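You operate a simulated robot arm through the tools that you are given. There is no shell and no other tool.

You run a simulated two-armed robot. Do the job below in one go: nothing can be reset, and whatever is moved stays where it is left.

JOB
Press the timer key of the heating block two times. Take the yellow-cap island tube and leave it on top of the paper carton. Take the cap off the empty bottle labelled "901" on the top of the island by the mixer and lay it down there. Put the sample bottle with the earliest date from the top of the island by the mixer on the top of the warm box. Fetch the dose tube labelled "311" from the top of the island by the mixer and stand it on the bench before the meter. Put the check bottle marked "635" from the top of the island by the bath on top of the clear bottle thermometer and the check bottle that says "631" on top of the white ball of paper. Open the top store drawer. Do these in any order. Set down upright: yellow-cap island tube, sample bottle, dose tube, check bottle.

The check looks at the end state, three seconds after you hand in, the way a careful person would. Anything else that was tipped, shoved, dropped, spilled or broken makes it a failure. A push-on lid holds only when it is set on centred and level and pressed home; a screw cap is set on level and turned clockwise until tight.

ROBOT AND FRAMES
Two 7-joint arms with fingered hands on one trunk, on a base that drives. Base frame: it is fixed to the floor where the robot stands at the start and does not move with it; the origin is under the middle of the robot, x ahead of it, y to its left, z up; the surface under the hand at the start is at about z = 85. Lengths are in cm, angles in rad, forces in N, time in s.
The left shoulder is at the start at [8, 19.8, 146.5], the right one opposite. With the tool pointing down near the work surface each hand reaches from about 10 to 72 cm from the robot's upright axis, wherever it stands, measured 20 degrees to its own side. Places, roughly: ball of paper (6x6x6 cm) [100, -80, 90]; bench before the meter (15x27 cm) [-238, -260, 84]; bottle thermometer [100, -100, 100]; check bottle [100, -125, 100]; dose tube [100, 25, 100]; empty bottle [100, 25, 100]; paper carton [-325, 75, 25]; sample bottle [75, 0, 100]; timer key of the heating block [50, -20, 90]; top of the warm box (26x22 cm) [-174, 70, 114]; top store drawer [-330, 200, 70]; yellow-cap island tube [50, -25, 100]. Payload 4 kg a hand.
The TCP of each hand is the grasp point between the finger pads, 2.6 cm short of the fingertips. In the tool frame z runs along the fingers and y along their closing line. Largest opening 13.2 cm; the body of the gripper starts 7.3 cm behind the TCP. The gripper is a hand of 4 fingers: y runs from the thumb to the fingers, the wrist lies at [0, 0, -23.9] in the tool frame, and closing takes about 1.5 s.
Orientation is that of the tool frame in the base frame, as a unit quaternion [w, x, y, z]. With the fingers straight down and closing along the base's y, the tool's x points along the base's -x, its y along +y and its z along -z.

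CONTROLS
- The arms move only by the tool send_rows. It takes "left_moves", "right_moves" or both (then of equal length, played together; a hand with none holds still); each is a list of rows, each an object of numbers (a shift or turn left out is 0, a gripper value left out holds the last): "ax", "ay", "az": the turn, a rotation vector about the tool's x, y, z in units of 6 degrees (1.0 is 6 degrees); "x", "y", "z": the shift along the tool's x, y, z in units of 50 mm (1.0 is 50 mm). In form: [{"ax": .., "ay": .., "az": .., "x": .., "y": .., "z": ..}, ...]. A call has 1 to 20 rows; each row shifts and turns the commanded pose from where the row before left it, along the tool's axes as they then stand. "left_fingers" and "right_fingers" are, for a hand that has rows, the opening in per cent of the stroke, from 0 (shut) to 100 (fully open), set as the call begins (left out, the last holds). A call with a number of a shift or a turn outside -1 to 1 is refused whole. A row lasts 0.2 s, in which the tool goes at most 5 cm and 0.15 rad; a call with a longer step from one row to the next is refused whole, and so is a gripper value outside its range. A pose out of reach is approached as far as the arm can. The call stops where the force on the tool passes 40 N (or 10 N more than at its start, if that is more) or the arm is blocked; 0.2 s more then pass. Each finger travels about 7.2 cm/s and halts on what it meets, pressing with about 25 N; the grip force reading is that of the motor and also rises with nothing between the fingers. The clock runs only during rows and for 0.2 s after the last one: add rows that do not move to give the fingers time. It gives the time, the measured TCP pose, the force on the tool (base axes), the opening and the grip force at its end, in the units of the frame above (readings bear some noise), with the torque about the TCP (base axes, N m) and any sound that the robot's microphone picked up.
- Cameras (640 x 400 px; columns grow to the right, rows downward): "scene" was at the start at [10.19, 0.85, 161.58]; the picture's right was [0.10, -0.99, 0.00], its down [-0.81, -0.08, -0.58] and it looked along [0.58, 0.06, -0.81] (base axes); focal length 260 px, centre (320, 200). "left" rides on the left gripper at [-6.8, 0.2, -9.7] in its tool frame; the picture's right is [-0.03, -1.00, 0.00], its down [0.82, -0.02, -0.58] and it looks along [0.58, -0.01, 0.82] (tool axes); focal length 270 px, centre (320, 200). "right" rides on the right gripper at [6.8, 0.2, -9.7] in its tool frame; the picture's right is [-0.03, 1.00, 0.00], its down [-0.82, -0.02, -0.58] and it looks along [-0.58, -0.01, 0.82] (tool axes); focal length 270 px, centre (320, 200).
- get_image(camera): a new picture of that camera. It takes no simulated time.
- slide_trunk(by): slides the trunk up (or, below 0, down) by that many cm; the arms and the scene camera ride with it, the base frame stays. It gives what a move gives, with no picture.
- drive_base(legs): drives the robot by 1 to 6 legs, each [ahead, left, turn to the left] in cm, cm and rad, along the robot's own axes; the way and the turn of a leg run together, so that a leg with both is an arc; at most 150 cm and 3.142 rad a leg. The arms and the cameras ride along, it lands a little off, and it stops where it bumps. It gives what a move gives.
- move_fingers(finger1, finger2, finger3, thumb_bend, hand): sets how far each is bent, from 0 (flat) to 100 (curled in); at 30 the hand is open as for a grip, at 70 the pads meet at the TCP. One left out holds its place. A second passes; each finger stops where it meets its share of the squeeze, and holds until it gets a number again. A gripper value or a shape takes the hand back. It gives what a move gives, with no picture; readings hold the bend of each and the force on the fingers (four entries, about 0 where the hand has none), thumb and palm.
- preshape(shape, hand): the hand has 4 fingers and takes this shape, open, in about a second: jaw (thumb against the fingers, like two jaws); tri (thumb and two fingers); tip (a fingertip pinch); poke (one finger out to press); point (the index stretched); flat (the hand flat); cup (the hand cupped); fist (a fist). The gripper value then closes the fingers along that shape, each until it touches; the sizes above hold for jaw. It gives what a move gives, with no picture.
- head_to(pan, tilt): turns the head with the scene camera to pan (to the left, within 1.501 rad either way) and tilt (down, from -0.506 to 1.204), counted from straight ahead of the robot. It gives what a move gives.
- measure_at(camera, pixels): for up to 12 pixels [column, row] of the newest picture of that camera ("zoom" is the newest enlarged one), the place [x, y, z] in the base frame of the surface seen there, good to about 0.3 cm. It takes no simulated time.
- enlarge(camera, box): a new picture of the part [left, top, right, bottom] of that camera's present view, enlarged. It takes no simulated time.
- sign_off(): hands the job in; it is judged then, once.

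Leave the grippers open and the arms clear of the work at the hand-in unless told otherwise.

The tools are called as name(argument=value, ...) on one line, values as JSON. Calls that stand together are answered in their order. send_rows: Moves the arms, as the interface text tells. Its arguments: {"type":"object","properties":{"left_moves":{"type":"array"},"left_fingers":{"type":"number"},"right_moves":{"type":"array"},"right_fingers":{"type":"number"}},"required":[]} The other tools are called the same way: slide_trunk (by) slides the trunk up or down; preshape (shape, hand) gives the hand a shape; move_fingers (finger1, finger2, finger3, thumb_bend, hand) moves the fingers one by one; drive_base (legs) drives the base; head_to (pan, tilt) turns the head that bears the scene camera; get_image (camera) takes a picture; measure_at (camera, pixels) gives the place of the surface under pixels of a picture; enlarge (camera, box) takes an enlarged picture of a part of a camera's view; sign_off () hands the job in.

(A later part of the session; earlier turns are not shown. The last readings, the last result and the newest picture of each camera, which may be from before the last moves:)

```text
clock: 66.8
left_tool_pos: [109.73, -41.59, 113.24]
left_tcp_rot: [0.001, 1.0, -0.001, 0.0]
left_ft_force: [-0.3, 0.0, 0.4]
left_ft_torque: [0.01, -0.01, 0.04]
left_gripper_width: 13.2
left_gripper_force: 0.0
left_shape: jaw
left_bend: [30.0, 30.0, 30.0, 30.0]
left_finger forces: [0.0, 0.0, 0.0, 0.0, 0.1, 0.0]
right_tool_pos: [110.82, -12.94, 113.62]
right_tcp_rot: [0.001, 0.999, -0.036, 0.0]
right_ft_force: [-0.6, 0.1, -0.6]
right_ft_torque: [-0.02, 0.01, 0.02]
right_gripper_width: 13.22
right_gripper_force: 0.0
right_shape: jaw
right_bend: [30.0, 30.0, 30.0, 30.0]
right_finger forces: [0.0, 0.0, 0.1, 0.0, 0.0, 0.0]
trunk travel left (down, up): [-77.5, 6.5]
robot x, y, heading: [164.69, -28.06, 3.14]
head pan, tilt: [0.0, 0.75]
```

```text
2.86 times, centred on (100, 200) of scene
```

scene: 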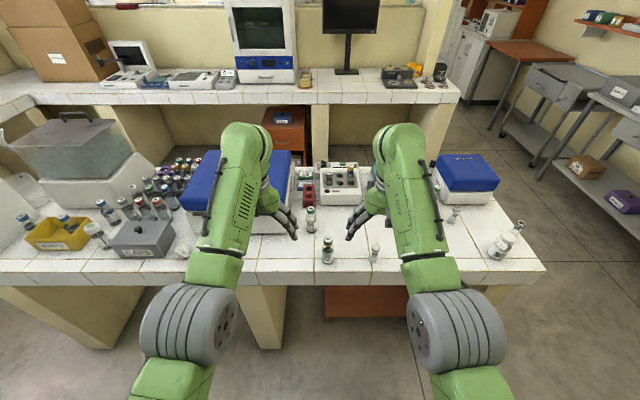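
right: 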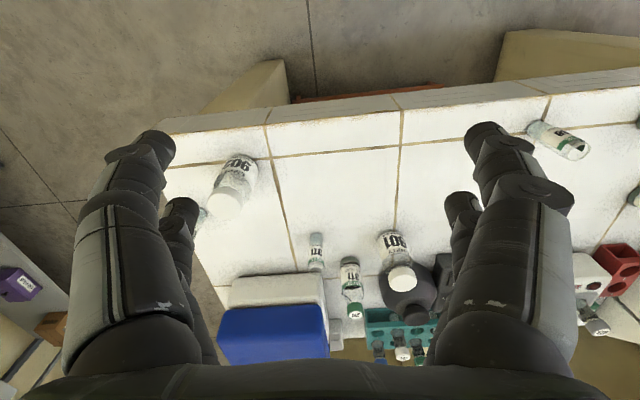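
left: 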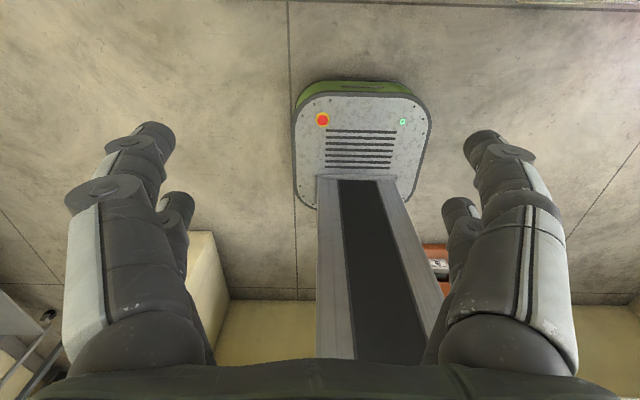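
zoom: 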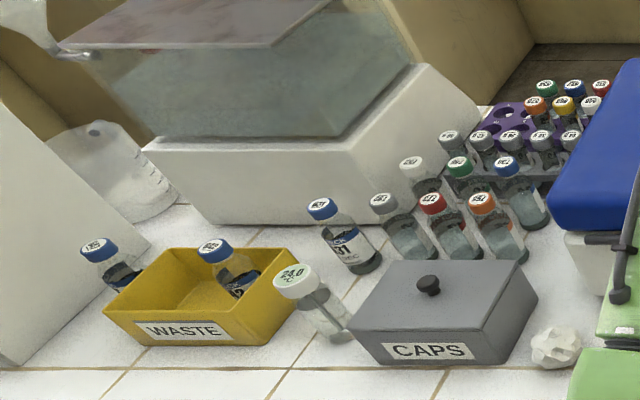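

Dates: 311 = 21 AUG, 317 = 07 SEP, 314 = 27 DEC, so 311 is earliest. By the bath I see the thermometer bottle "28.0", blue-cap bottles, the CAPS box and the paper ball. I look left along the aisle before driving there.

head_to(pan=1.1, tilt=0.7)

get_image(camera="scene")

measure_at(camera="scene", pixels=[[40, 200], [80, 150], [150, 100], [200, 150], [260, 200], [300, 120], [100, 250], [180, 230]])

```text
clock: 68.2
left_tool_pos: [109.82, -41.81, 113.28]
left_tcp_rot: [-0.001, 1.0, -0.002, 0.0]
left_ft_force: [-0.6, 0.8, 0.5]
left_ft_torque: [0.05, 0.01, 0.01]
left_gripper_width: 13.17
left_gripper_force: 0.1
left_shape: jaw
left_bend: [30.0, 30.0, 30.0, 30.0]
left_finger forces: [0.0, 0.0, 0.0, 0.1, 0.0, 0.1]
right_tool_pos: [110.76, -13.09, 113.63]
right_tcp_rot: [0.0, 0.999, -0.036, -0.001]
right_ft_force: [0.3, 0.8, -0.1]
right_ft_torque: [-0.02, 0.02, -0.01]
right_gripper_width: 13.2
right_gripper_force: 0.0
right_shape: jaw
right_bend: [30.0, 30.0, 30.0, 30.0]
right_finger forces: [0.0, 0.0, 0.0, 0.0, 0.1, 0.1]
trunk travel left (down, up): [-77.5, 6.5]
robot x, y, heading: [164.89, -27.73, 3.14]
head pan, tilt: [1.1, 0.7]
```

```text
taken
```

scene: 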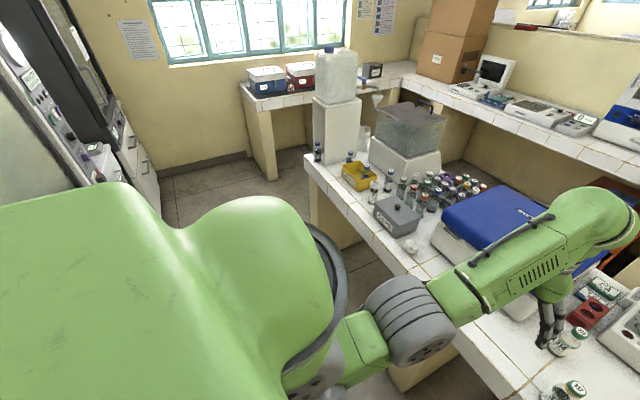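

```text
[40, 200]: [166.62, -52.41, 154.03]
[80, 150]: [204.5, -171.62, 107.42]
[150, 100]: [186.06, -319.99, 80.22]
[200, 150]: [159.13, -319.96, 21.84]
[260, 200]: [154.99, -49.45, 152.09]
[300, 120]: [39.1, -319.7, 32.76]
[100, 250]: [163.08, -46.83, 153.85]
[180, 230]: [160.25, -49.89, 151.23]
```

The cabinets' fronts are near x 204; there's room. I drive along to y≈−106.

drive_base(legs=[[0, 78, 0]])

head_to(pan=0.0, tilt=0.8)

get_image(camera="scene")

get_image(camera="right")

```text
clock: 72.4
left_tool_pos: [109.57, -119.28, 113.23]
left_tcp_rot: [0.001, 1.0, -0.002, 0.0]
left_ft_force: [0.1, 0.3, 0.2]
left_ft_torque: [-0.01, 0.02, -0.02]
left_gripper_width: 13.21
left_gripper_force: 0.0
left_shape: jaw
left_bend: [30.0, 30.0, 30.0, 30.0]
left_finger forces: [0.1, 0.0, 0.1, 0.0, 0.0, 0.0]
right_tool_pos: [110.74, -90.72, 113.61]
right_tcp_rot: [0.0, 0.999, -0.036, 0.0]
right_ft_force: [-0.2, 0.1, 0.5]
right_ft_torque: [-0.01, -0.01, 0.01]
right_gripper_width: 13.2
right_gripper_force: 0.0
right_shape: jaw
right_bend: [30.0, 30.0, 30.0, 30.0]
right_finger forces: [0.0, 0.0, 0.1, 0.0, 0.1, 0.0]
trunk travel left (down, up): [-77.5, 6.5]
robot x, y, heading: [164.48, -105.65, 3.14]
head pan, tilt: [1.1, 0.7]
```

```text
clock: 73.7
left_tool_pos: [109.67, -119.36, 113.24]
left_tcp_rot: [0.0, 1.0, -0.002, 0.0]
left_ft_force: [-0.4, -0.6, 0.2]
left_ft_torque: [-0.02, 0.0, -0.02]
left_gripper_width: 13.19
left_gripper_force: 0.2
left_shape: jaw
left_bend: [30.0, 30.0, 30.0, 30.0]
left_finger forces: [0.0, 0.1, 0.0, 0.0, 0.0, 0.1]
right_tool_pos: [110.74, -90.75, 113.63]
right_tcp_rot: [0.0, 0.999, -0.036, 0.0]
right_ft_force: [0.3, 0.3, 0.1]
right_ft_torque: [0.0, 0.02, -0.03]
right_gripper_width: 13.2
right_gripper_force: 0.0
right_shape: jaw
right_bend: [30.0, 30.0, 30.0, 30.0]
right_finger forces: [0.1, 0.0, 0.0, 0.1, 0.0, 0.0]
trunk travel left (down, up): [-77.5, 6.5]
robot x, y, heading: [164.4, -105.84, 3.139]
head pan, tilt: [0.0, 0.799]
```

```text
taken
```

scene: 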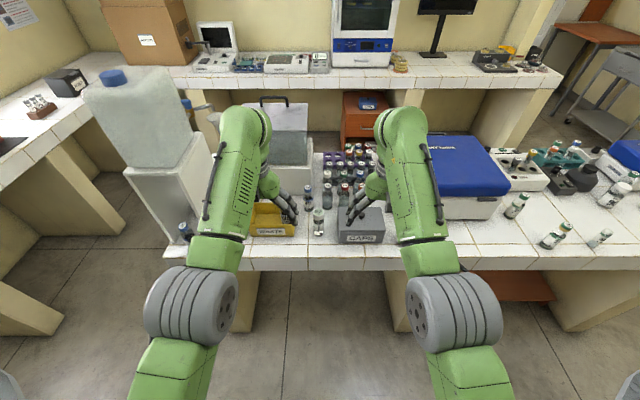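

```text
taken
```

right: 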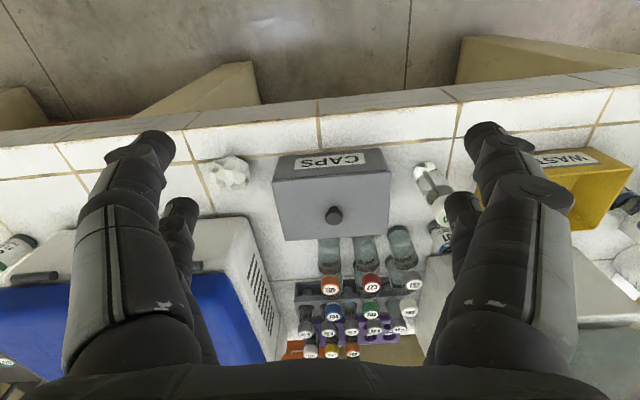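

I enlarge the bath region between the arms and the bottle at (187,230).

enlarge(camera="scene", box=[250, 150, 400, 250])

enlarge(camera="scene", box=[160, 200, 260, 260])

enlarge(camera="right", box=[400, 140, 640, 300])

enlarge(camera="right", box=[200, 140, 280, 200])

```text
4.00 times, centred on (325, 200) of scene
```

zoom: 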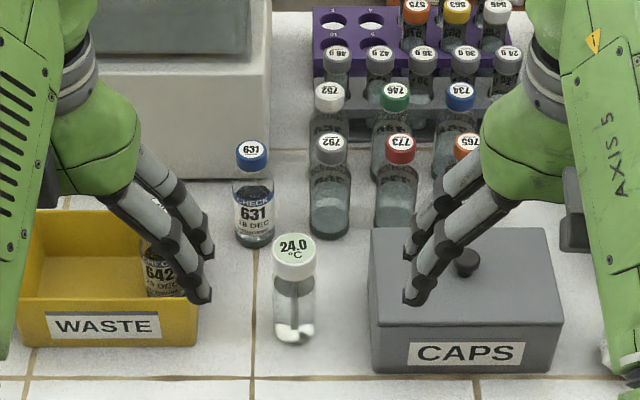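

```text
6.40 times, centred on (210, 230) of scene
```

zoom: 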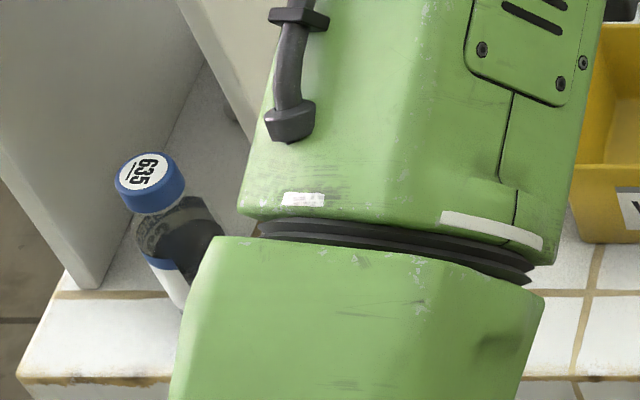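

```text
2.50 times, centred on (520, 220) of right
```

zoom: 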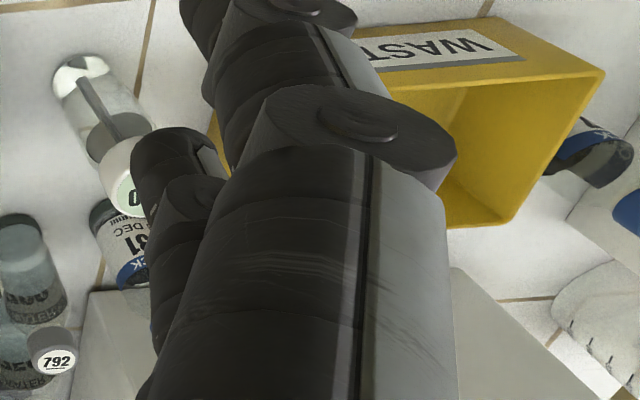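

```text
6.67 times, centred on (240, 170) of right
```

zoom: 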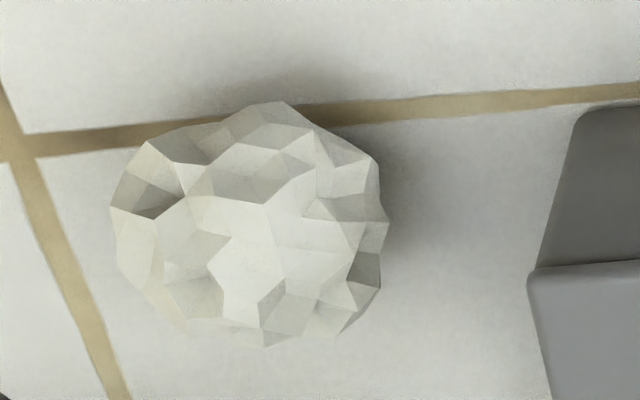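

I measure positions: thermometer cap, 631 cap, 635 cap, 642, paper ball and surroundings.

measure_at(camera="scene", pixels=[[318, 213], [318, 216], [312, 212], [324, 212], [307, 189], [183, 227], [180, 225], [290, 212], [332, 188], [440, 236], [350, 215], [300, 228]])

measure_at(camera="right", pixels=[[240, 165], [230, 165], [250, 165], [240, 175], [240, 185], [230, 175], [225, 160], [235, 158], [213, 172], [248, 180], [330, 215], [425, 165]])

```text
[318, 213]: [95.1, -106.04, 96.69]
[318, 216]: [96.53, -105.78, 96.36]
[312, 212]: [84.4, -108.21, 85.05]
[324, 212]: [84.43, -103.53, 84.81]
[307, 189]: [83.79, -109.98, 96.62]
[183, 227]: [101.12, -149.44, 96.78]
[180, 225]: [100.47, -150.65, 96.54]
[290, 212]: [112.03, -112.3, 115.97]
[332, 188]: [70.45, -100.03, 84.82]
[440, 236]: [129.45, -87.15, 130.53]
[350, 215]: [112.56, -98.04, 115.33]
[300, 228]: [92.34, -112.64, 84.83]
```

```text
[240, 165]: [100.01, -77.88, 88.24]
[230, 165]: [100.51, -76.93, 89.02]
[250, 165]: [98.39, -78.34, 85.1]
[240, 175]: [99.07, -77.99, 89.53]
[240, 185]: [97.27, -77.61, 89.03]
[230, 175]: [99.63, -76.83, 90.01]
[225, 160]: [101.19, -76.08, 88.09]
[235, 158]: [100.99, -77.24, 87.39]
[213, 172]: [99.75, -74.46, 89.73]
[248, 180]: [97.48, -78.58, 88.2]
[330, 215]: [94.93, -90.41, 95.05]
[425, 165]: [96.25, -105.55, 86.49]
```

The 635 bottle at [100.8,-150] is near the carboy stand. I measure the carboy, stand and bath before moving the hands there.

measure_at(camera="scene", pixels=[[120, 90], [190, 90], [150, 160], [190, 160], [170, 240], [195, 200], [165, 175], [280, 110], [260, 120], [300, 160], [215, 120], [270, 205]])

```text
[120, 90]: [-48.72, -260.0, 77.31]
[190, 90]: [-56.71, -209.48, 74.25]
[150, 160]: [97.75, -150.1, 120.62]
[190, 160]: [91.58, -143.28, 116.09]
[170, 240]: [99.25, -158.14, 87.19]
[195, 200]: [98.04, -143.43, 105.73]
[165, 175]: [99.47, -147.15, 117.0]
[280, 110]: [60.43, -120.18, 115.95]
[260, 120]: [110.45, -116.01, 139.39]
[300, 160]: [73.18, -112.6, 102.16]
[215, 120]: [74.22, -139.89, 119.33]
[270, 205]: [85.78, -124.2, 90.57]
```

I need the stand's shape: measure along its faces.

measure_at(camera="scene", pixels=[[140, 200], [155, 200], [160, 220], [176, 243], [172, 250], [182, 205], [190, 190], [200, 170], [205, 155], [150, 180], [190, 210], [200, 215]])

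enlarge(camera="scene", box=[70, 50, 260, 260])

```text
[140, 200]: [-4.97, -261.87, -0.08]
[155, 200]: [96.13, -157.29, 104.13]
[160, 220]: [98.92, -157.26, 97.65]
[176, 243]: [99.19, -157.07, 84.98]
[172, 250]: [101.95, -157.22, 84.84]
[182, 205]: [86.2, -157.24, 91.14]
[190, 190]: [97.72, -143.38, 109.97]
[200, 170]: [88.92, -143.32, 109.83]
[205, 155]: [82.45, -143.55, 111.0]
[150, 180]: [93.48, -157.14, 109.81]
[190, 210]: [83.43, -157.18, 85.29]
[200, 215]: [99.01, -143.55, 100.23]
```

```text
1.90 times, centred on (165, 155) of scene
```

zoom: 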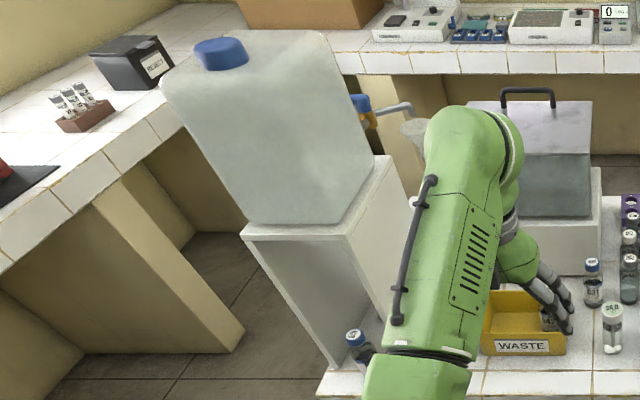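

The 635 bottle stands in the mouth of the carboy's open stand. Before picking I map the top of the paper ball with a grid of measurements from the right camera.

measure_at(camera="right", pixels=[[222, 168], [226, 172], [230, 170], [234, 172], [238, 170], [242, 170], [222, 176], [226, 178], [230, 180], [234, 178], [238, 180], [218, 172]])

measure_at(camera="right", pixels=[[222, 182], [228, 184], [234, 184], [218, 180], [240, 178], [244, 174], [215, 166], [220, 162], [228, 188], [238, 188], [212, 178], [246, 168]])

```text
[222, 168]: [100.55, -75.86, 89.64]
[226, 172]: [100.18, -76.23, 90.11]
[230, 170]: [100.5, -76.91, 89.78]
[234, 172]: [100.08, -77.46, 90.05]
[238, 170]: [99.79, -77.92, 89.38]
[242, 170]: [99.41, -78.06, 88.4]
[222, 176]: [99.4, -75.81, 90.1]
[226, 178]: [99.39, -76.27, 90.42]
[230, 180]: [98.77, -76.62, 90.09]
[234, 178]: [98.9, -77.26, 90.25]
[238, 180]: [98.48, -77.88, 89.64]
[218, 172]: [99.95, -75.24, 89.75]
```

```text
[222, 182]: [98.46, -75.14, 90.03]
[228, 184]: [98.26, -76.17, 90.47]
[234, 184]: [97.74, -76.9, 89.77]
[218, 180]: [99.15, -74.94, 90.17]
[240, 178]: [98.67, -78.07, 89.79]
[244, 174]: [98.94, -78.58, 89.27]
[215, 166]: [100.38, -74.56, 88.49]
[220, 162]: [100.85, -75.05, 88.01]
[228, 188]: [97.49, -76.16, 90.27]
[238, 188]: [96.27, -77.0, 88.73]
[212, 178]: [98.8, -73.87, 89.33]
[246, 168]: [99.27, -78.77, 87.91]
```

The ball's top is fairly flat at z≈90.2 around [98.9,-76.3]. I'll take 631 with the right hand from above first. Drive 20 cm nearer.

drive_base(legs=[[20, 4, 0]])

get_image(camera="scene")

get_image(camera="right")

```text
clock: 75.3
left_tool_pos: [89.87, -123.35, 113.43]
left_tcp_rot: [0.001, 1.0, -0.001, -0.003]
left_ft_force: [0.8, 0.1, -0.1]
left_ft_torque: [-0.02, 0.06, -0.02]
left_gripper_width: 13.19
left_gripper_force: 0.0
left_shape: jaw
left_bend: [30.0, 30.0, 30.0, 30.0]
left_finger forces: [0.0, 0.1, 0.1, 0.0, 0.0, 0.0]
right_tool_pos: [91.01, -94.82, 113.9]
right_tcp_rot: [0.001, 0.999, -0.037, -0.003]
right_ft_force: [0.0, 0.5, 0.1]
right_ft_torque: [-0.01, 0.01, -0.02]
right_gripper_width: 13.17
right_gripper_force: 0.1
right_shape: jaw
right_bend: [30.0, 30.0, 30.0, 30.0]
right_finger forces: [0.1, 0.1, 0.0, 0.0, 0.0, 0.0]
trunk travel left (down, up): [-77.5, 6.5]
robot x, y, heading: [144.34, -109.85, 3.14]
head pan, tilt: [0.0, 0.799]
```

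```text
taken
```

scene: 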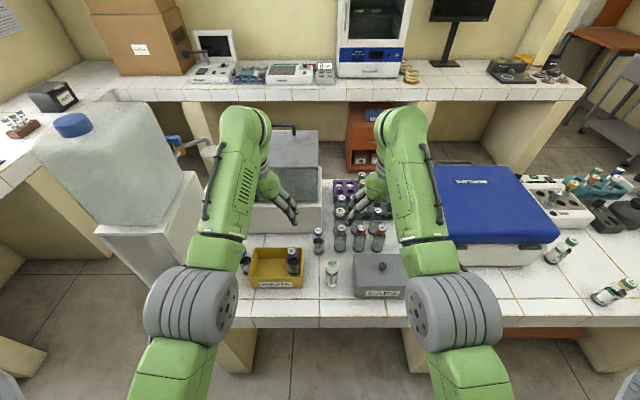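

```text
taken
```

right: 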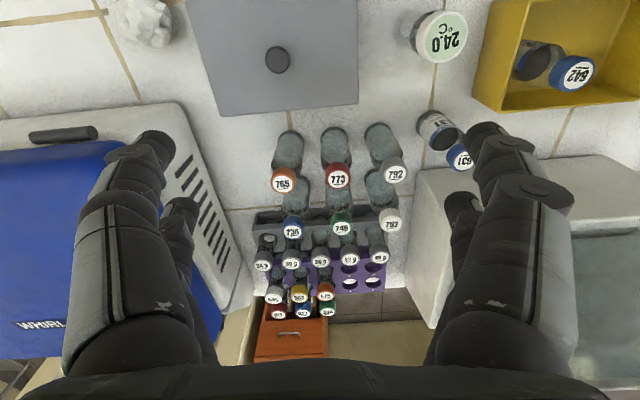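

631 is at about (455,160) in the right camera. The left hand would be in the way, so I draw it back to beside the table edge, and square the right hand up with a 4° turn.

send_rows(left_moves=[{"x": 0.73, "z": 0.53}, {"x": 0.73, "z": 0.53}, {"x": 0.73, "z": 0.53}, {"x": 0.73, "z": 0.53}, {"x": 0.73, "z": 0.53}, {}], right_moves=[{"az": -0.7}, {}, {}, {}, {}, {}], right_fingers=50)

get_image(camera="right")

get_image(camera="scene")

```text
clock: 76.7
left_tool_pos: [107.64, -123.66, 99.41]
left_tcp_rot: [0.0, 1.0, -0.002, 0.001]
left_ft_force: [-0.5, -0.1, 0.4]
left_ft_torque: [-0.01, 0.0, -0.04]
left_gripper_width: 13.18
left_gripper_force: 0.1
left_shape: jaw
left_bend: [30.0, 30.0, 30.0, 30.0]
left_finger forces: [0.0, 0.0, 0.0, 0.0, 0.1, 0.1]
left hand out of reach, approached as far as the arm can: row 2
right_tool_pos: [90.56, -94.95, 113.63]
right_tcp_rot: [0.0, 1.0, 0.0, 0.0]
right_ft_force: [-0.7, 0.2, -0.4]
right_ft_torque: [-0.02, 0.04, -0.01]
right_gripper_width: 6.66
right_gripper_force: 0.0
right_shape: jaw
right_bend: [73.0, 73.0, 73.0, 70.0]
right_finger forces: [0.0, 0.0, 0.0, 0.0, 0.0, 0.0]
trunk travel left (down, up): [-77.5, 6.5]
robot x, y, heading: [143.99, -109.84, 3.136]
head pan, tilt: [0.0, 0.799]
```

```text
taken
```

right: 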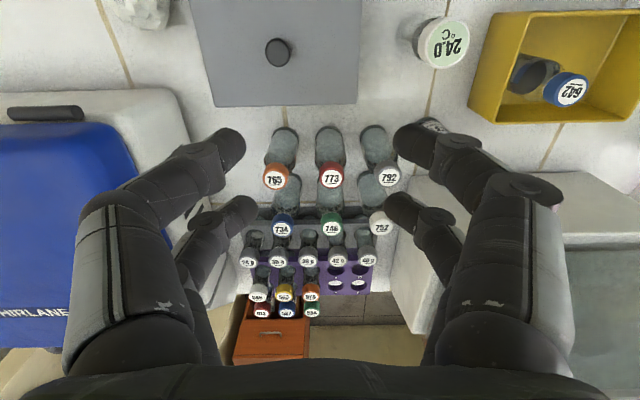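

```text
taken
```

scene: 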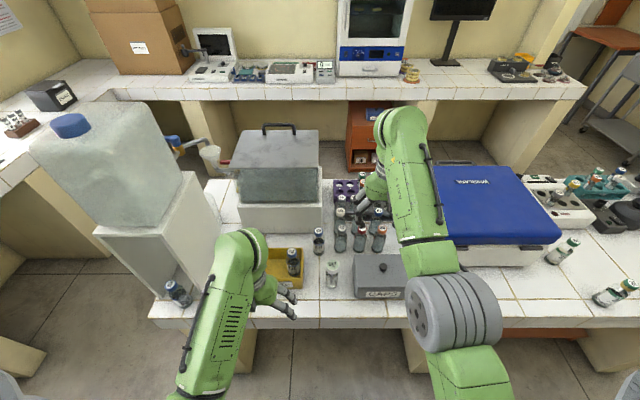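

The fingers bend like claws when part closed. I measure their knuckle and tip heights relative to the TCP.

measure_at(camera="right", pixels=[[525, 190], [548, 195], [455, 150], [405, 135], [410, 155], [490, 180], [225, 145], [185, 155], [100, 200], [435, 215], [400, 205]])

enlarge(camera="scene", box=[330, 150, 430, 260])

```text
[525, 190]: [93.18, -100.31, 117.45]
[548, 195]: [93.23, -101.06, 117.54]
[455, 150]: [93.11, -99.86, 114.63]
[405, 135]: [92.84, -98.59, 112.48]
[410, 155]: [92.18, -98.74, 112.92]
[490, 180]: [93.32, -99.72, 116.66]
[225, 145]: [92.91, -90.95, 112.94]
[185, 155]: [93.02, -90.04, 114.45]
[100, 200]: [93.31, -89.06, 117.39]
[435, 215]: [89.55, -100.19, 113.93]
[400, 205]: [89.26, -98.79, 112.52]
```

```text
3.64 times, centred on (380, 205) of scene
```

zoom: 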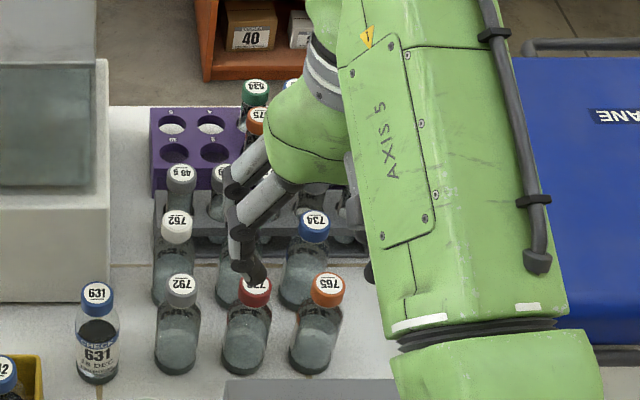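

I measure neighbour 792 (cap at (385,177)), 773, the bath front face and 642 for clearance.

measure_at(camera="right", pixels=[[385, 177], [377, 170], [393, 185], [372, 145], [380, 130], [331, 175], [440, 45], [425, 190], [415, 230], [565, 90]])

measure_at(camera="scene", pixels=[[319, 231], [319, 234], [341, 228], [319, 250], [318, 240], [330, 265], [333, 262], [293, 255], [250, 225], [300, 225]])

enlarge(camera="scene", box=[280, 210, 360, 290])

```text
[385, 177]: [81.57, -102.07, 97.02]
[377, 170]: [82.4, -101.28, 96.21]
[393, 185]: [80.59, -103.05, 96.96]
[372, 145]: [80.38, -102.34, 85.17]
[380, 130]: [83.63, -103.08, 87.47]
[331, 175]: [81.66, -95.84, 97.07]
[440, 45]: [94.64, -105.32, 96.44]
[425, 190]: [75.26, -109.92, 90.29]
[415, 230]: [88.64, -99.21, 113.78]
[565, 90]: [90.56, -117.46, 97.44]
```

```text
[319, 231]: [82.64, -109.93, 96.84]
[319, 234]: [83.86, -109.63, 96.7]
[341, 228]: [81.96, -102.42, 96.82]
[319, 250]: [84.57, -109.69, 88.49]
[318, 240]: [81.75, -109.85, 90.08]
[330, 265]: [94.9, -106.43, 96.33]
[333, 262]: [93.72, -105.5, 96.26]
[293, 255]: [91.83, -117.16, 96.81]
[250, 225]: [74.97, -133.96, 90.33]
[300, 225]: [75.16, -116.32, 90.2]
```

```text
5.00 times, centred on (320, 250) of scene
```

zoom: 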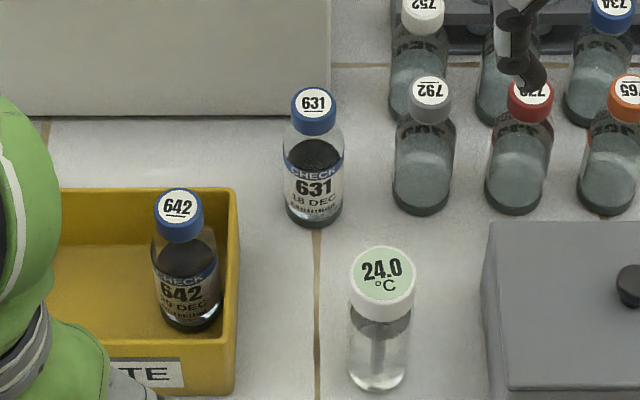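

631 is at [82.8,-109.8], neighbour 792 7.6 cm away, bath front at x 75. I'll grip with the hand turned 45° so the fingers pass through the free diagonal. Move above it at height and turn.

send_rows(right_moves=[{"x": -0.39, "y": 0.74}, {"x": -0.39, "y": 0.74}, {"x": -0.39, "y": 0.74}, {"x": -0.38, "y": 0.75}, {"az": 0.94}, {"az": 0.94}, {"az": 0.94}, {"az": 0.94}, {"az": 0.94}, {"az": 0.94}, {"az": 0.93}, {"az": 0.93}, {}])

get_image(camera="right")

get_image(camera="scene")

```text
clock: 79.5
left_tool_pos: [107.5, -123.61, 99.49]
left_tcp_rot: [0.0, 1.0, -0.002, 0.0]
left_ft_force: [0.4, 0.1, 0.1]
left_ft_torque: [-0.01, 0.01, 0.01]
left_gripper_width: 13.18
left_gripper_force: 0.1
left_shape: jaw
left_bend: [30.0, 30.0, 30.0, 30.0]
left_finger forces: [0.1, 0.0, 0.0, 0.0, 0.0, 0.0]
right_tool_pos: [82.93, -109.82, 113.52]
right_tcp_rot: [0.0, 0.924, -0.384, -0.001]
right_ft_force: [0.0, -0.1, 0.2]
right_ft_torque: [0.0, -0.03, -0.03]
right_gripper_width: 6.66
right_gripper_force: 0.0
right_shape: jaw
right_bend: [73.0, 73.0, 73.0, 70.0]
right_finger forces: [0.1, 0.0, 0.0, 0.0, 0.1, 0.1]
trunk travel left (down, up): [-77.5, 6.5]
robot x, y, heading: [144.26, -109.87, 3.139]
head pan, tilt: [0.0, 0.799]
```

```text
taken
```

right: 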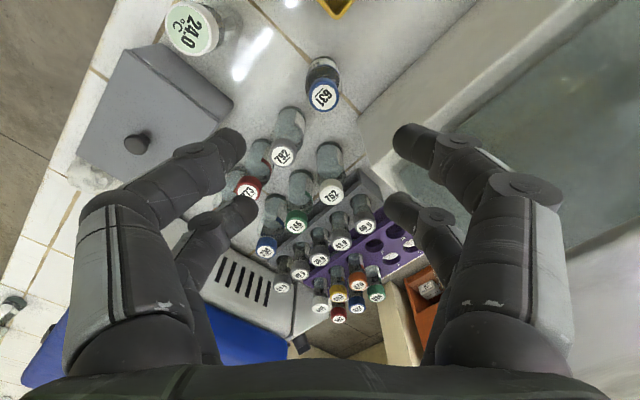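

```text
taken
```

scene: 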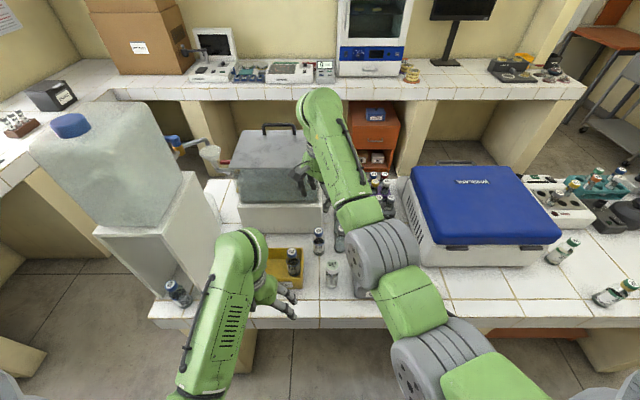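

Aligned: 631's cap is at (323,97), right under the TCP. I lower 13 cm and check.

send_rows(right_moves=[{"z": 0.9}, {"z": 0.9}, {"z": 0.8}, {}])

get_image(camera="right")

enlarge(camera="scene", box=[270, 150, 390, 270])

```text
clock: 80.5
left_tool_pos: [107.64, -123.62, 99.51]
left_tcp_rot: [0.0, 1.0, -0.002, 0.0]
left_ft_force: [-0.8, -0.3, -0.4]
left_ft_torque: [-0.04, 0.02, 0.0]
left_gripper_width: 13.21
left_gripper_force: 0.1
left_shape: jaw
left_bend: [30.0, 30.0, 30.0, 30.0]
left_finger forces: [0.1, 0.0, 0.1, 0.0, 0.0, 0.0]
right_tool_pos: [82.68, -109.74, 100.68]
right_tcp_rot: [0.0, 0.924, -0.383, 0.001]
right_ft_force: [0.0, -0.2, -0.7]
right_ft_torque: [0.01, -0.02, 0.02]
right_gripper_width: 6.64
right_gripper_force: 0.0
right_shape: jaw
right_bend: [73.0, 73.0, 73.0, 70.0]
right_finger forces: [0.0, 0.0, 0.0, 0.0, 0.1, 0.0]
trunk travel left (down, up): [-77.5, 6.5]
robot x, y, heading: [144.09, -110.13, 3.134]
head pan, tilt: [0.0, 0.799]
```

```text
taken
```

right: 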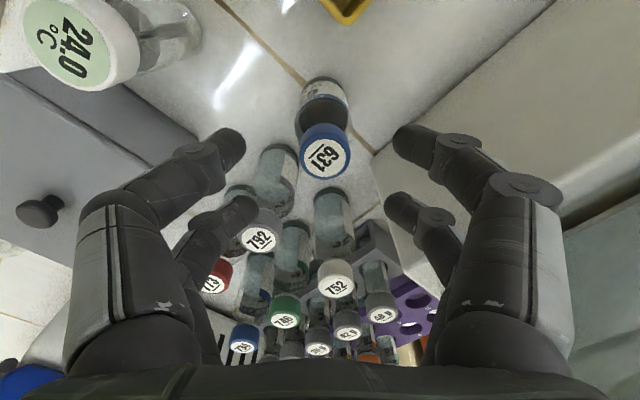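

```text
3.33 times, centred on (330, 210) of scene
```

zoom: 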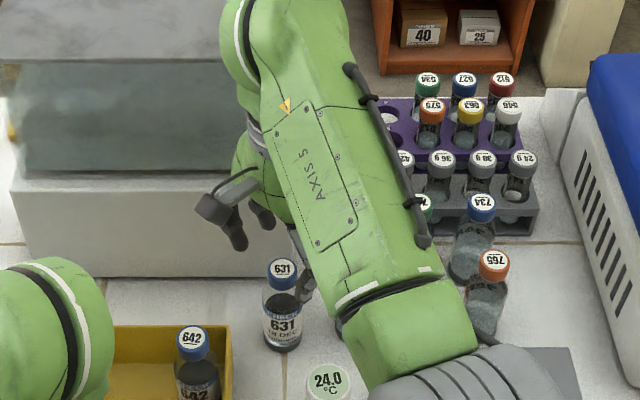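

Fingers straddle the bottle with clearance to 792 and the bath. I lower the last 8.6 cm to TCP z≈92.

send_rows(right_moves=[{"z": 0.5}, {"z": 0.5}, {"z": 0.4}, {"z": 0.3}, {}])

get_image(camera="right")

enlarge(camera="scene", box=[270, 150, 390, 270])

```text
clock: 81.7
left_tool_pos: [107.6, -123.62, 99.49]
left_tcp_rot: [0.001, 1.0, -0.002, 0.0]
left_ft_force: [0.5, -0.4, 0.6]
left_ft_torque: [0.04, -0.01, 0.02]
left_gripper_width: 13.2
left_gripper_force: 0.0
left_shape: jaw
left_bend: [30.0, 30.0, 30.0, 30.0]
left_finger forces: [0.1, 0.0, 0.0, 0.0, 0.0, 0.0]
right_tool_pos: [82.7, -109.84, 92.14]
right_tcp_rot: [-0.001, 0.924, -0.382, 0.0]
right_ft_force: [0.5, 0.0, 0.3]
right_ft_torque: [0.01, 0.03, -0.01]
right_gripper_width: 6.63
right_gripper_force: 0.0
right_shape: jaw
right_bend: [73.0, 73.0, 73.0, 70.0]
right_finger forces: [0.1, 0.0, 0.1, 0.1, 0.0, 0.0]
trunk travel left (down, up): [-77.5, 6.5]
robot x, y, heading: [144.15, -109.76, 3.137]
head pan, tilt: [0.0, 0.799]
```

```text
taken
```

right: 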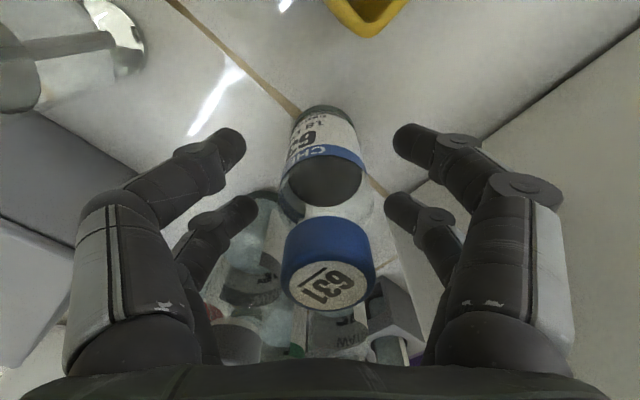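

```text
3.33 times, centred on (330, 210) of scene
```

zoom: 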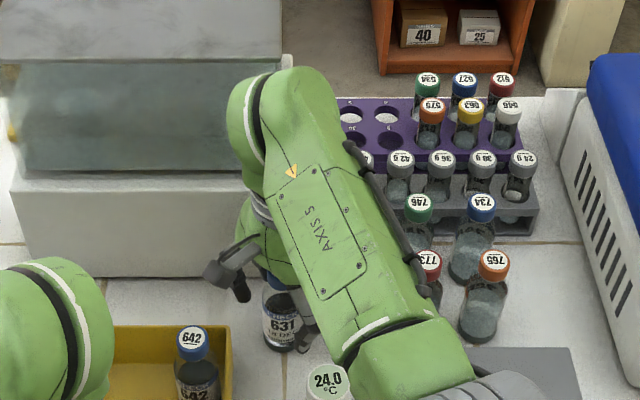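

No contact so far. I close the fingers on the bottle and wait.

send_rows(right_moves=[{}, {}, {}, {}, {}, {}, {}, {}], right_fingers=15)

get_image(camera="right")

```text
clock: 83.5
left_tool_pos: [107.53, -123.63, 99.46]
left_tcp_rot: [0.0, 1.0, -0.001, 0.0]
left_ft_force: [-0.1, -1.1, 0.1]
left_ft_torque: [0.02, 0.01, -0.02]
left_gripper_width: 13.17
left_gripper_force: 0.1
left_shape: jaw
left_bend: [30.0, 30.0, 30.0, 30.0]
left_finger forces: [0.0, 0.0, 0.0, 0.1, 0.0, 0.1]
right_tool_pos: [82.6, -109.72, 92.21]
right_tcp_rot: [0.0, 0.924, -0.382, 0.0]
right_ft_force: [0.1, -0.2, -1.7]
right_ft_torque: [0.01, 0.0, 0.01]
right_gripper_width: 1.79
right_gripper_force: 25.2
right_shape: jaw
right_bend: [73.0, 73.0, 73.0, 70.0]
right_finger forces: [24.9, 21.5, 19.9, 0.0, 20.2, 0.0]
trunk travel left (down, up): [-77.5, 6.5]
robot x, y, heading: [143.79, -109.89, 3.136]
head pan, tilt: [0.0, 0.799]
```

```text
taken
```

right: 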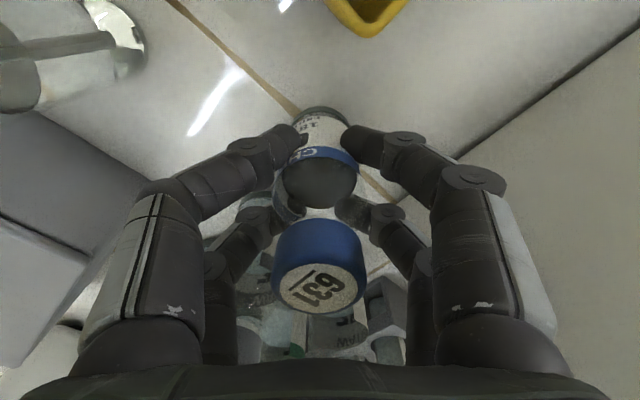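

Gripped with ~25 N. Lift slowly 3 cm and check it's held straight.

send_rows(right_moves=[{"z": -0.2}, {"z": -0.4}, {}])

get_image(camera="right")

enlarge(camera="scene", box=[270, 150, 390, 270])

```text
clock: 84.3
left_tool_pos: [107.62, -123.64, 99.41]
left_tcp_rot: [-0.001, 1.0, -0.002, 0.0]
left_ft_force: [-0.3, 0.4, -0.8]
left_ft_torque: [0.01, 0.01, -0.02]
left_gripper_width: 13.19
left_gripper_force: 0.0
left_shape: jaw
left_bend: [30.0, 30.0, 30.0, 30.0]
left_finger forces: [0.1, 0.1, 0.0, 0.0, 0.1, 0.0]
right_tool_pos: [82.78, -109.63, 95.0]
right_tcp_rot: [0.0, 0.924, -0.383, 0.0]
right_ft_force: [-0.5, -0.3, -1.3]
right_ft_torque: [-0.01, 0.0, 0.01]
right_gripper_width: 1.77
right_gripper_force: 25.0
right_shape: jaw
right_bend: [73.0, 73.0, 73.0, 70.0]
right_finger forces: [25.5, 21.5, 21.1, 0.0, 21.7, 0.0]
trunk travel left (down, up): [-77.5, 6.5]
robot x, y, heading: [144.06, -109.76, 3.137]
head pan, tilt: [0.0, 0.799]
```

```text
taken
```

right: 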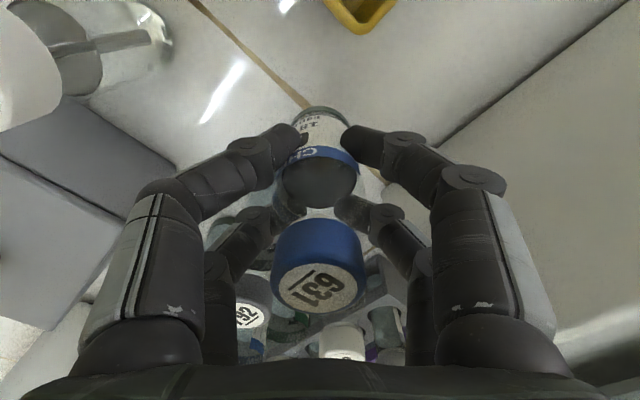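

```text
3.33 times, centred on (330, 210) of scene
```

zoom: 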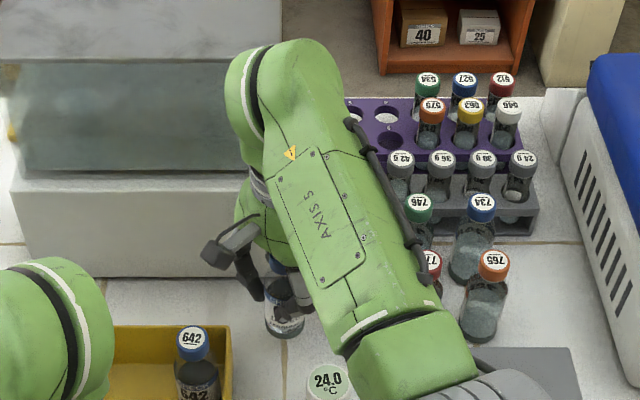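

Held well; the bottle base is 7.15 cm below the TCP. Lift to z≈112 and then slide the base 20 cm to my right.

send_rows(right_moves=[{"z": -0.7}, {"z": -0.7}, {"z": -0.7}, {"z": -0.7}, {"z": -0.7}, {}])

drive_base(legs=[[0, -20, 0]])

get_image(camera="scene")

get_image(camera="right")

```text
clock: 85.7
left_tool_pos: [107.5, -123.61, 99.49]
left_tcp_rot: [0.001, 1.0, -0.001, 0.0]
left_ft_force: [0.5, 0.1, 0.1]
left_ft_torque: [-0.02, -0.03, 0.02]
left_gripper_width: 13.18
left_gripper_force: 0.1
left_shape: jaw
left_bend: [30.0, 30.0, 30.0, 30.0]
left_finger forces: [0.1, 0.0, 0.1, 0.0, 0.0, 0.1]
right_tool_pos: [82.8, -109.92, 112.66]
right_tcp_rot: [0.0, 0.924, -0.383, -0.001]
right_ft_force: [0.8, -0.4, -0.7]
right_ft_torque: [0.01, 0.01, -0.03]
right_gripper_width: 1.72
right_gripper_force: 24.8
right_shape: jaw
right_bend: [73.0, 73.0, 73.0, 70.0]
right_finger forces: [26.9, 24.4, 21.9, 0.1, 23.4, 0.2]
trunk travel left (down, up): [-77.5, 6.5]
robot x, y, heading: [144.35, -109.81, 3.143]
head pan, tilt: [0.0, 0.799]
```

```text
clock: 87.3
left_tool_pos: [107.63, -104.3, 99.38]
left_tcp_rot: [-0.002, 1.0, -0.002, 0.0]
left_ft_force: [0.2, 0.0, -0.3]
left_ft_torque: [-0.01, -0.01, -0.04]
left_gripper_width: 13.21
left_gripper_force: 0.1
left_shape: jaw
left_bend: [30.0, 30.0, 30.0, 30.0]
left_finger forces: [0.1, 0.0, 0.1, 0.0, 0.0, 0.0]
right_tool_pos: [82.97, -90.65, 112.69]
right_tcp_rot: [-0.003, 0.924, -0.383, -0.001]
right_ft_force: [-0.4, -0.5, -0.7]
right_ft_torque: [0.04, 0.0, 0.03]
right_gripper_width: 1.73
right_gripper_force: 24.8
right_shape: jaw
right_bend: [73.0, 73.0, 73.0, 70.0]
right_finger forces: [26.8, 24.4, 21.9, 0.0, 23.5, 0.0]
trunk travel left (down, up): [-77.5, 6.5]
robot x, y, heading: [144.25, -90.05, 3.143]
head pan, tilt: [0.0, 0.799]
```

```text
taken
```

scene: 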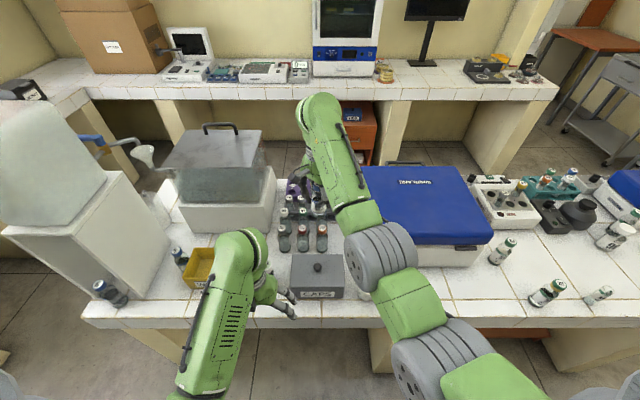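

```text
taken
```

right: 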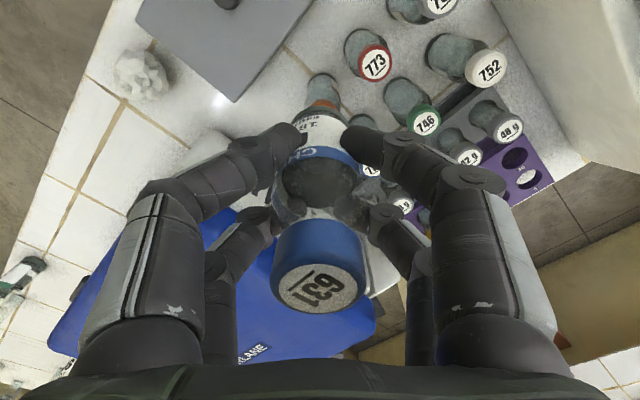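

I move the bottle over the ball, at height: tool y −21.4 cm, x +1.1 cm.

send_rows(right_moves=[{"y": -0.86, "x": 0.04}, {"y": -0.86, "x": 0.04}, {"y": -0.86, "x": 0.04}, {"y": -0.86, "x": 0.05}, {"y": -0.84, "x": 0.05}, {}, {}])

get_image(camera="right")

get_image(camera="scene")

```text
clock: 88.9
left_tool_pos: [107.6, -104.02, 99.42]
left_tcp_rot: [0.0, 1.0, -0.003, 0.0]
left_ft_force: [-0.4, -0.2, -0.1]
left_ft_torque: [0.01, 0.0, -0.03]
left_gripper_width: 13.19
left_gripper_force: 0.1
left_shape: jaw
left_bend: [30.0, 30.0, 30.0, 30.0]
left_finger forces: [0.0, 0.0, 0.0, 0.0, 0.0, 0.1]
right_tool_pos: [95.19, -76.48, 108.44]
right_tcp_rot: [0.0, 0.924, -0.383, 0.0]
right_ft_force: [-0.6, -0.2, -1.1]
right_ft_torque: [-0.01, 0.01, -0.03]
right_gripper_width: 1.71
right_gripper_force: 25.2
right_shape: jaw
right_bend: [73.0, 73.0, 73.0, 70.0]
right_finger forces: [27.8, 26.2, 22.7, 0.0, 24.5, 0.1]
right hand out of reach, approached as far as the arm can: row 4, 5
trunk travel left (down, up): [-77.5, 6.5]
robot x, y, heading: [144.75, -90.08, 3.134]
head pan, tilt: [0.0, 0.799]
```

```text
taken
```

right: 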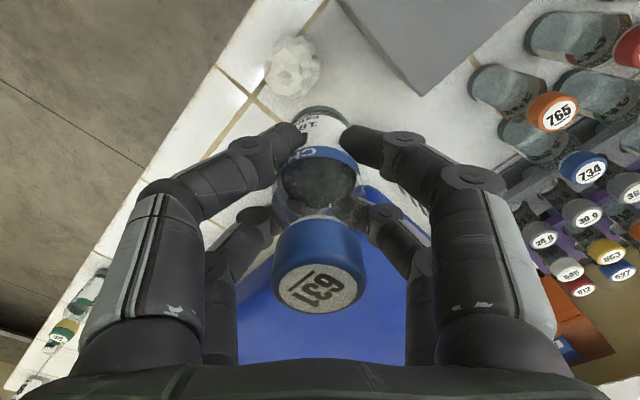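

```text
taken
```

scene: 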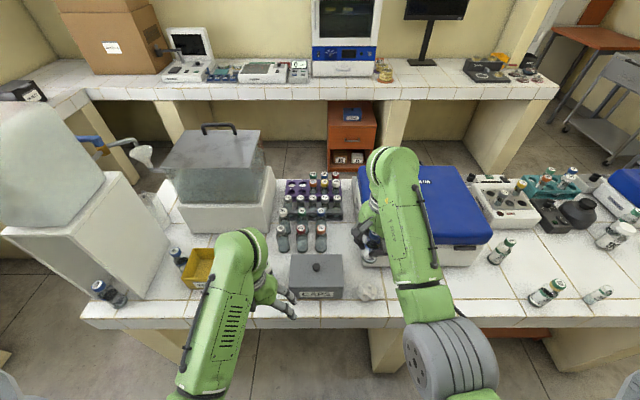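

The arm is at its folding limit ([95.2,-76.5,108.4]); I drive back 10 cm to give it room.

drive_base(legs=[[-10, 0, 0]])

send_rows(right_moves=[{}, {}])

```text
clock: 90.1
left_tool_pos: [117.13, -104.02, 99.18]
left_tcp_rot: [0.0, 1.0, -0.002, 0.002]
left_ft_force: [0.8, -0.2, -0.3]
left_ft_torque: [0.01, -0.02, -0.05]
left_gripper_width: 13.18
left_gripper_force: 0.1
left_shape: jaw
left_bend: [30.0, 30.0, 30.0, 30.0]
left_finger forces: [0.0, 0.0, 0.0, 0.1, 0.0, 0.1]
right_tool_pos: [104.73, -76.6, 107.98]
right_tcp_rot: [-0.001, 0.924, -0.382, 0.002]
right_ft_force: [-1.1, -0.9, -0.4]
right_ft_torque: [-0.04, -0.04, 0.0]
right_gripper_width: 1.72
right_gripper_force: 24.6
right_shape: jaw
right_bend: [73.0, 73.0, 73.0, 70.0]
right_finger forces: [27.8, 26.1, 22.8, 0.0, 24.5, 0.0]
trunk travel left (down, up): [-77.5, 6.5]
robot x, y, heading: [154.71, -90.1, 3.134]
head pan, tilt: [0.0, 0.799]
```

```text
clock: 90.7
left_tool_pos: [117.33, -104.07, 99.46]
left_tcp_rot: [-0.001, 1.0, -0.002, 0.001]
left_ft_force: [-1.6, 0.5, 0.0]
left_ft_torque: [0.01, -0.02, 0.0]
left_gripper_width: 13.2
left_gripper_force: 0.2
left_shape: jaw
left_bend: [30.0, 30.0, 30.0, 30.0]
left_finger forces: [0.0, 0.1, 0.0, 0.0, 0.0, 0.1]
right_tool_pos: [104.89, -76.68, 108.16]
right_tcp_rot: [0.0, 0.924, -0.382, 0.002]
right_ft_force: [-0.1, 0.4, -0.6]
right_ft_torque: [0.04, -0.03, -0.02]
right_gripper_width: 1.68
right_gripper_force: 24.8
right_shape: jaw
right_bend: [73.0, 73.0, 73.0, 70.0]
right_finger forces: [27.8, 26.1, 22.9, 0.1, 24.7, 0.0]
trunk travel left (down, up): [-77.5, 6.5]
robot x, y, heading: [154.14, -90.04, 3.139]
head pan, tilt: [0.0, 0.799]
```

Now shift forward 6 cm to come above the ball and check the alignment.

send_rows(right_moves=[{"x": -0.45, "y": 0.4}, {"x": -0.45, "y": 0.39}, {}])

get_image(camera="right")

get_image(camera="scene")

enlarge(camera="scene", box=[330, 180, 430, 280])

```text
clock: 91.5
left_tool_pos: [117.66, -104.1, 99.35]
left_tcp_rot: [0.001, 1.0, -0.001, -0.001]
left_ft_force: [1.0, 0.7, -0.9]
left_ft_torque: [-0.02, 0.03, 0.01]
left_gripper_width: 13.19
left_gripper_force: 0.1
left_shape: jaw
left_bend: [30.0, 30.0, 30.0, 30.0]
left_finger forces: [0.0, 0.0, 0.0, 0.0, 0.1, 0.0]
right_tool_pos: [99.27, -76.18, 108.42]
right_tcp_rot: [0.0, 0.924, -0.382, -0.001]
right_ft_force: [0.8, -0.4, -0.8]
right_ft_torque: [0.02, 0.0, -0.02]
right_gripper_width: 1.66
right_gripper_force: 25.5
right_shape: jaw
right_bend: [73.0, 73.0, 73.0, 70.0]
right_finger forces: [28.2, 26.7, 23.3, 0.1, 25.2, 0.1]
trunk travel left (down, up): [-77.5, 6.5]
robot x, y, heading: [154.29, -90.27, 3.145]
head pan, tilt: [0.0, 0.799]
```

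```text
taken
```

right: 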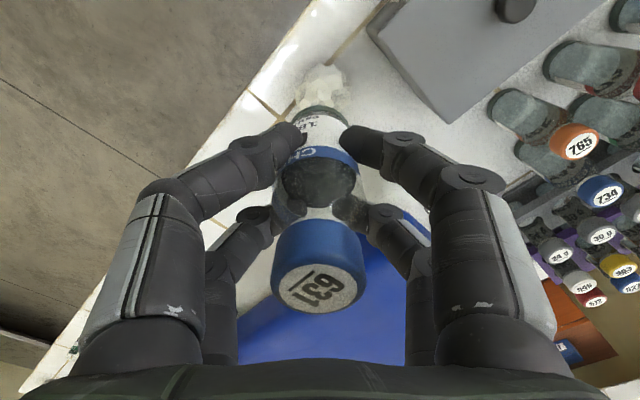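

```text
taken
```

scene: 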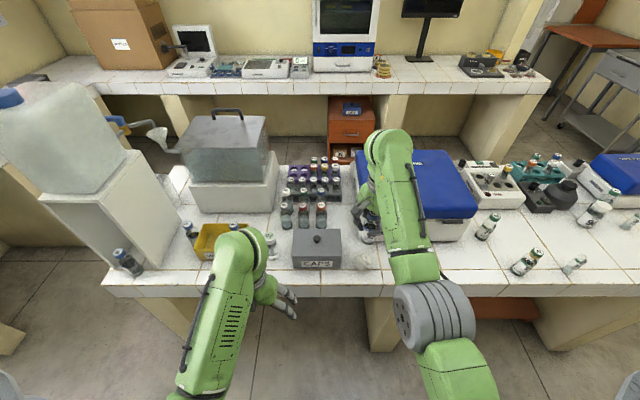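

```text
4.00 times, centred on (380, 230) of scene
```

zoom: 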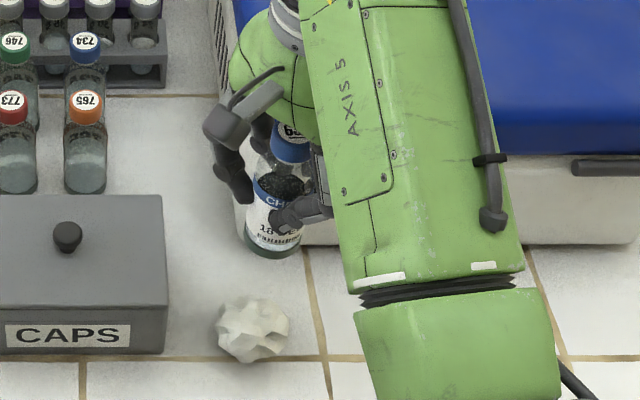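

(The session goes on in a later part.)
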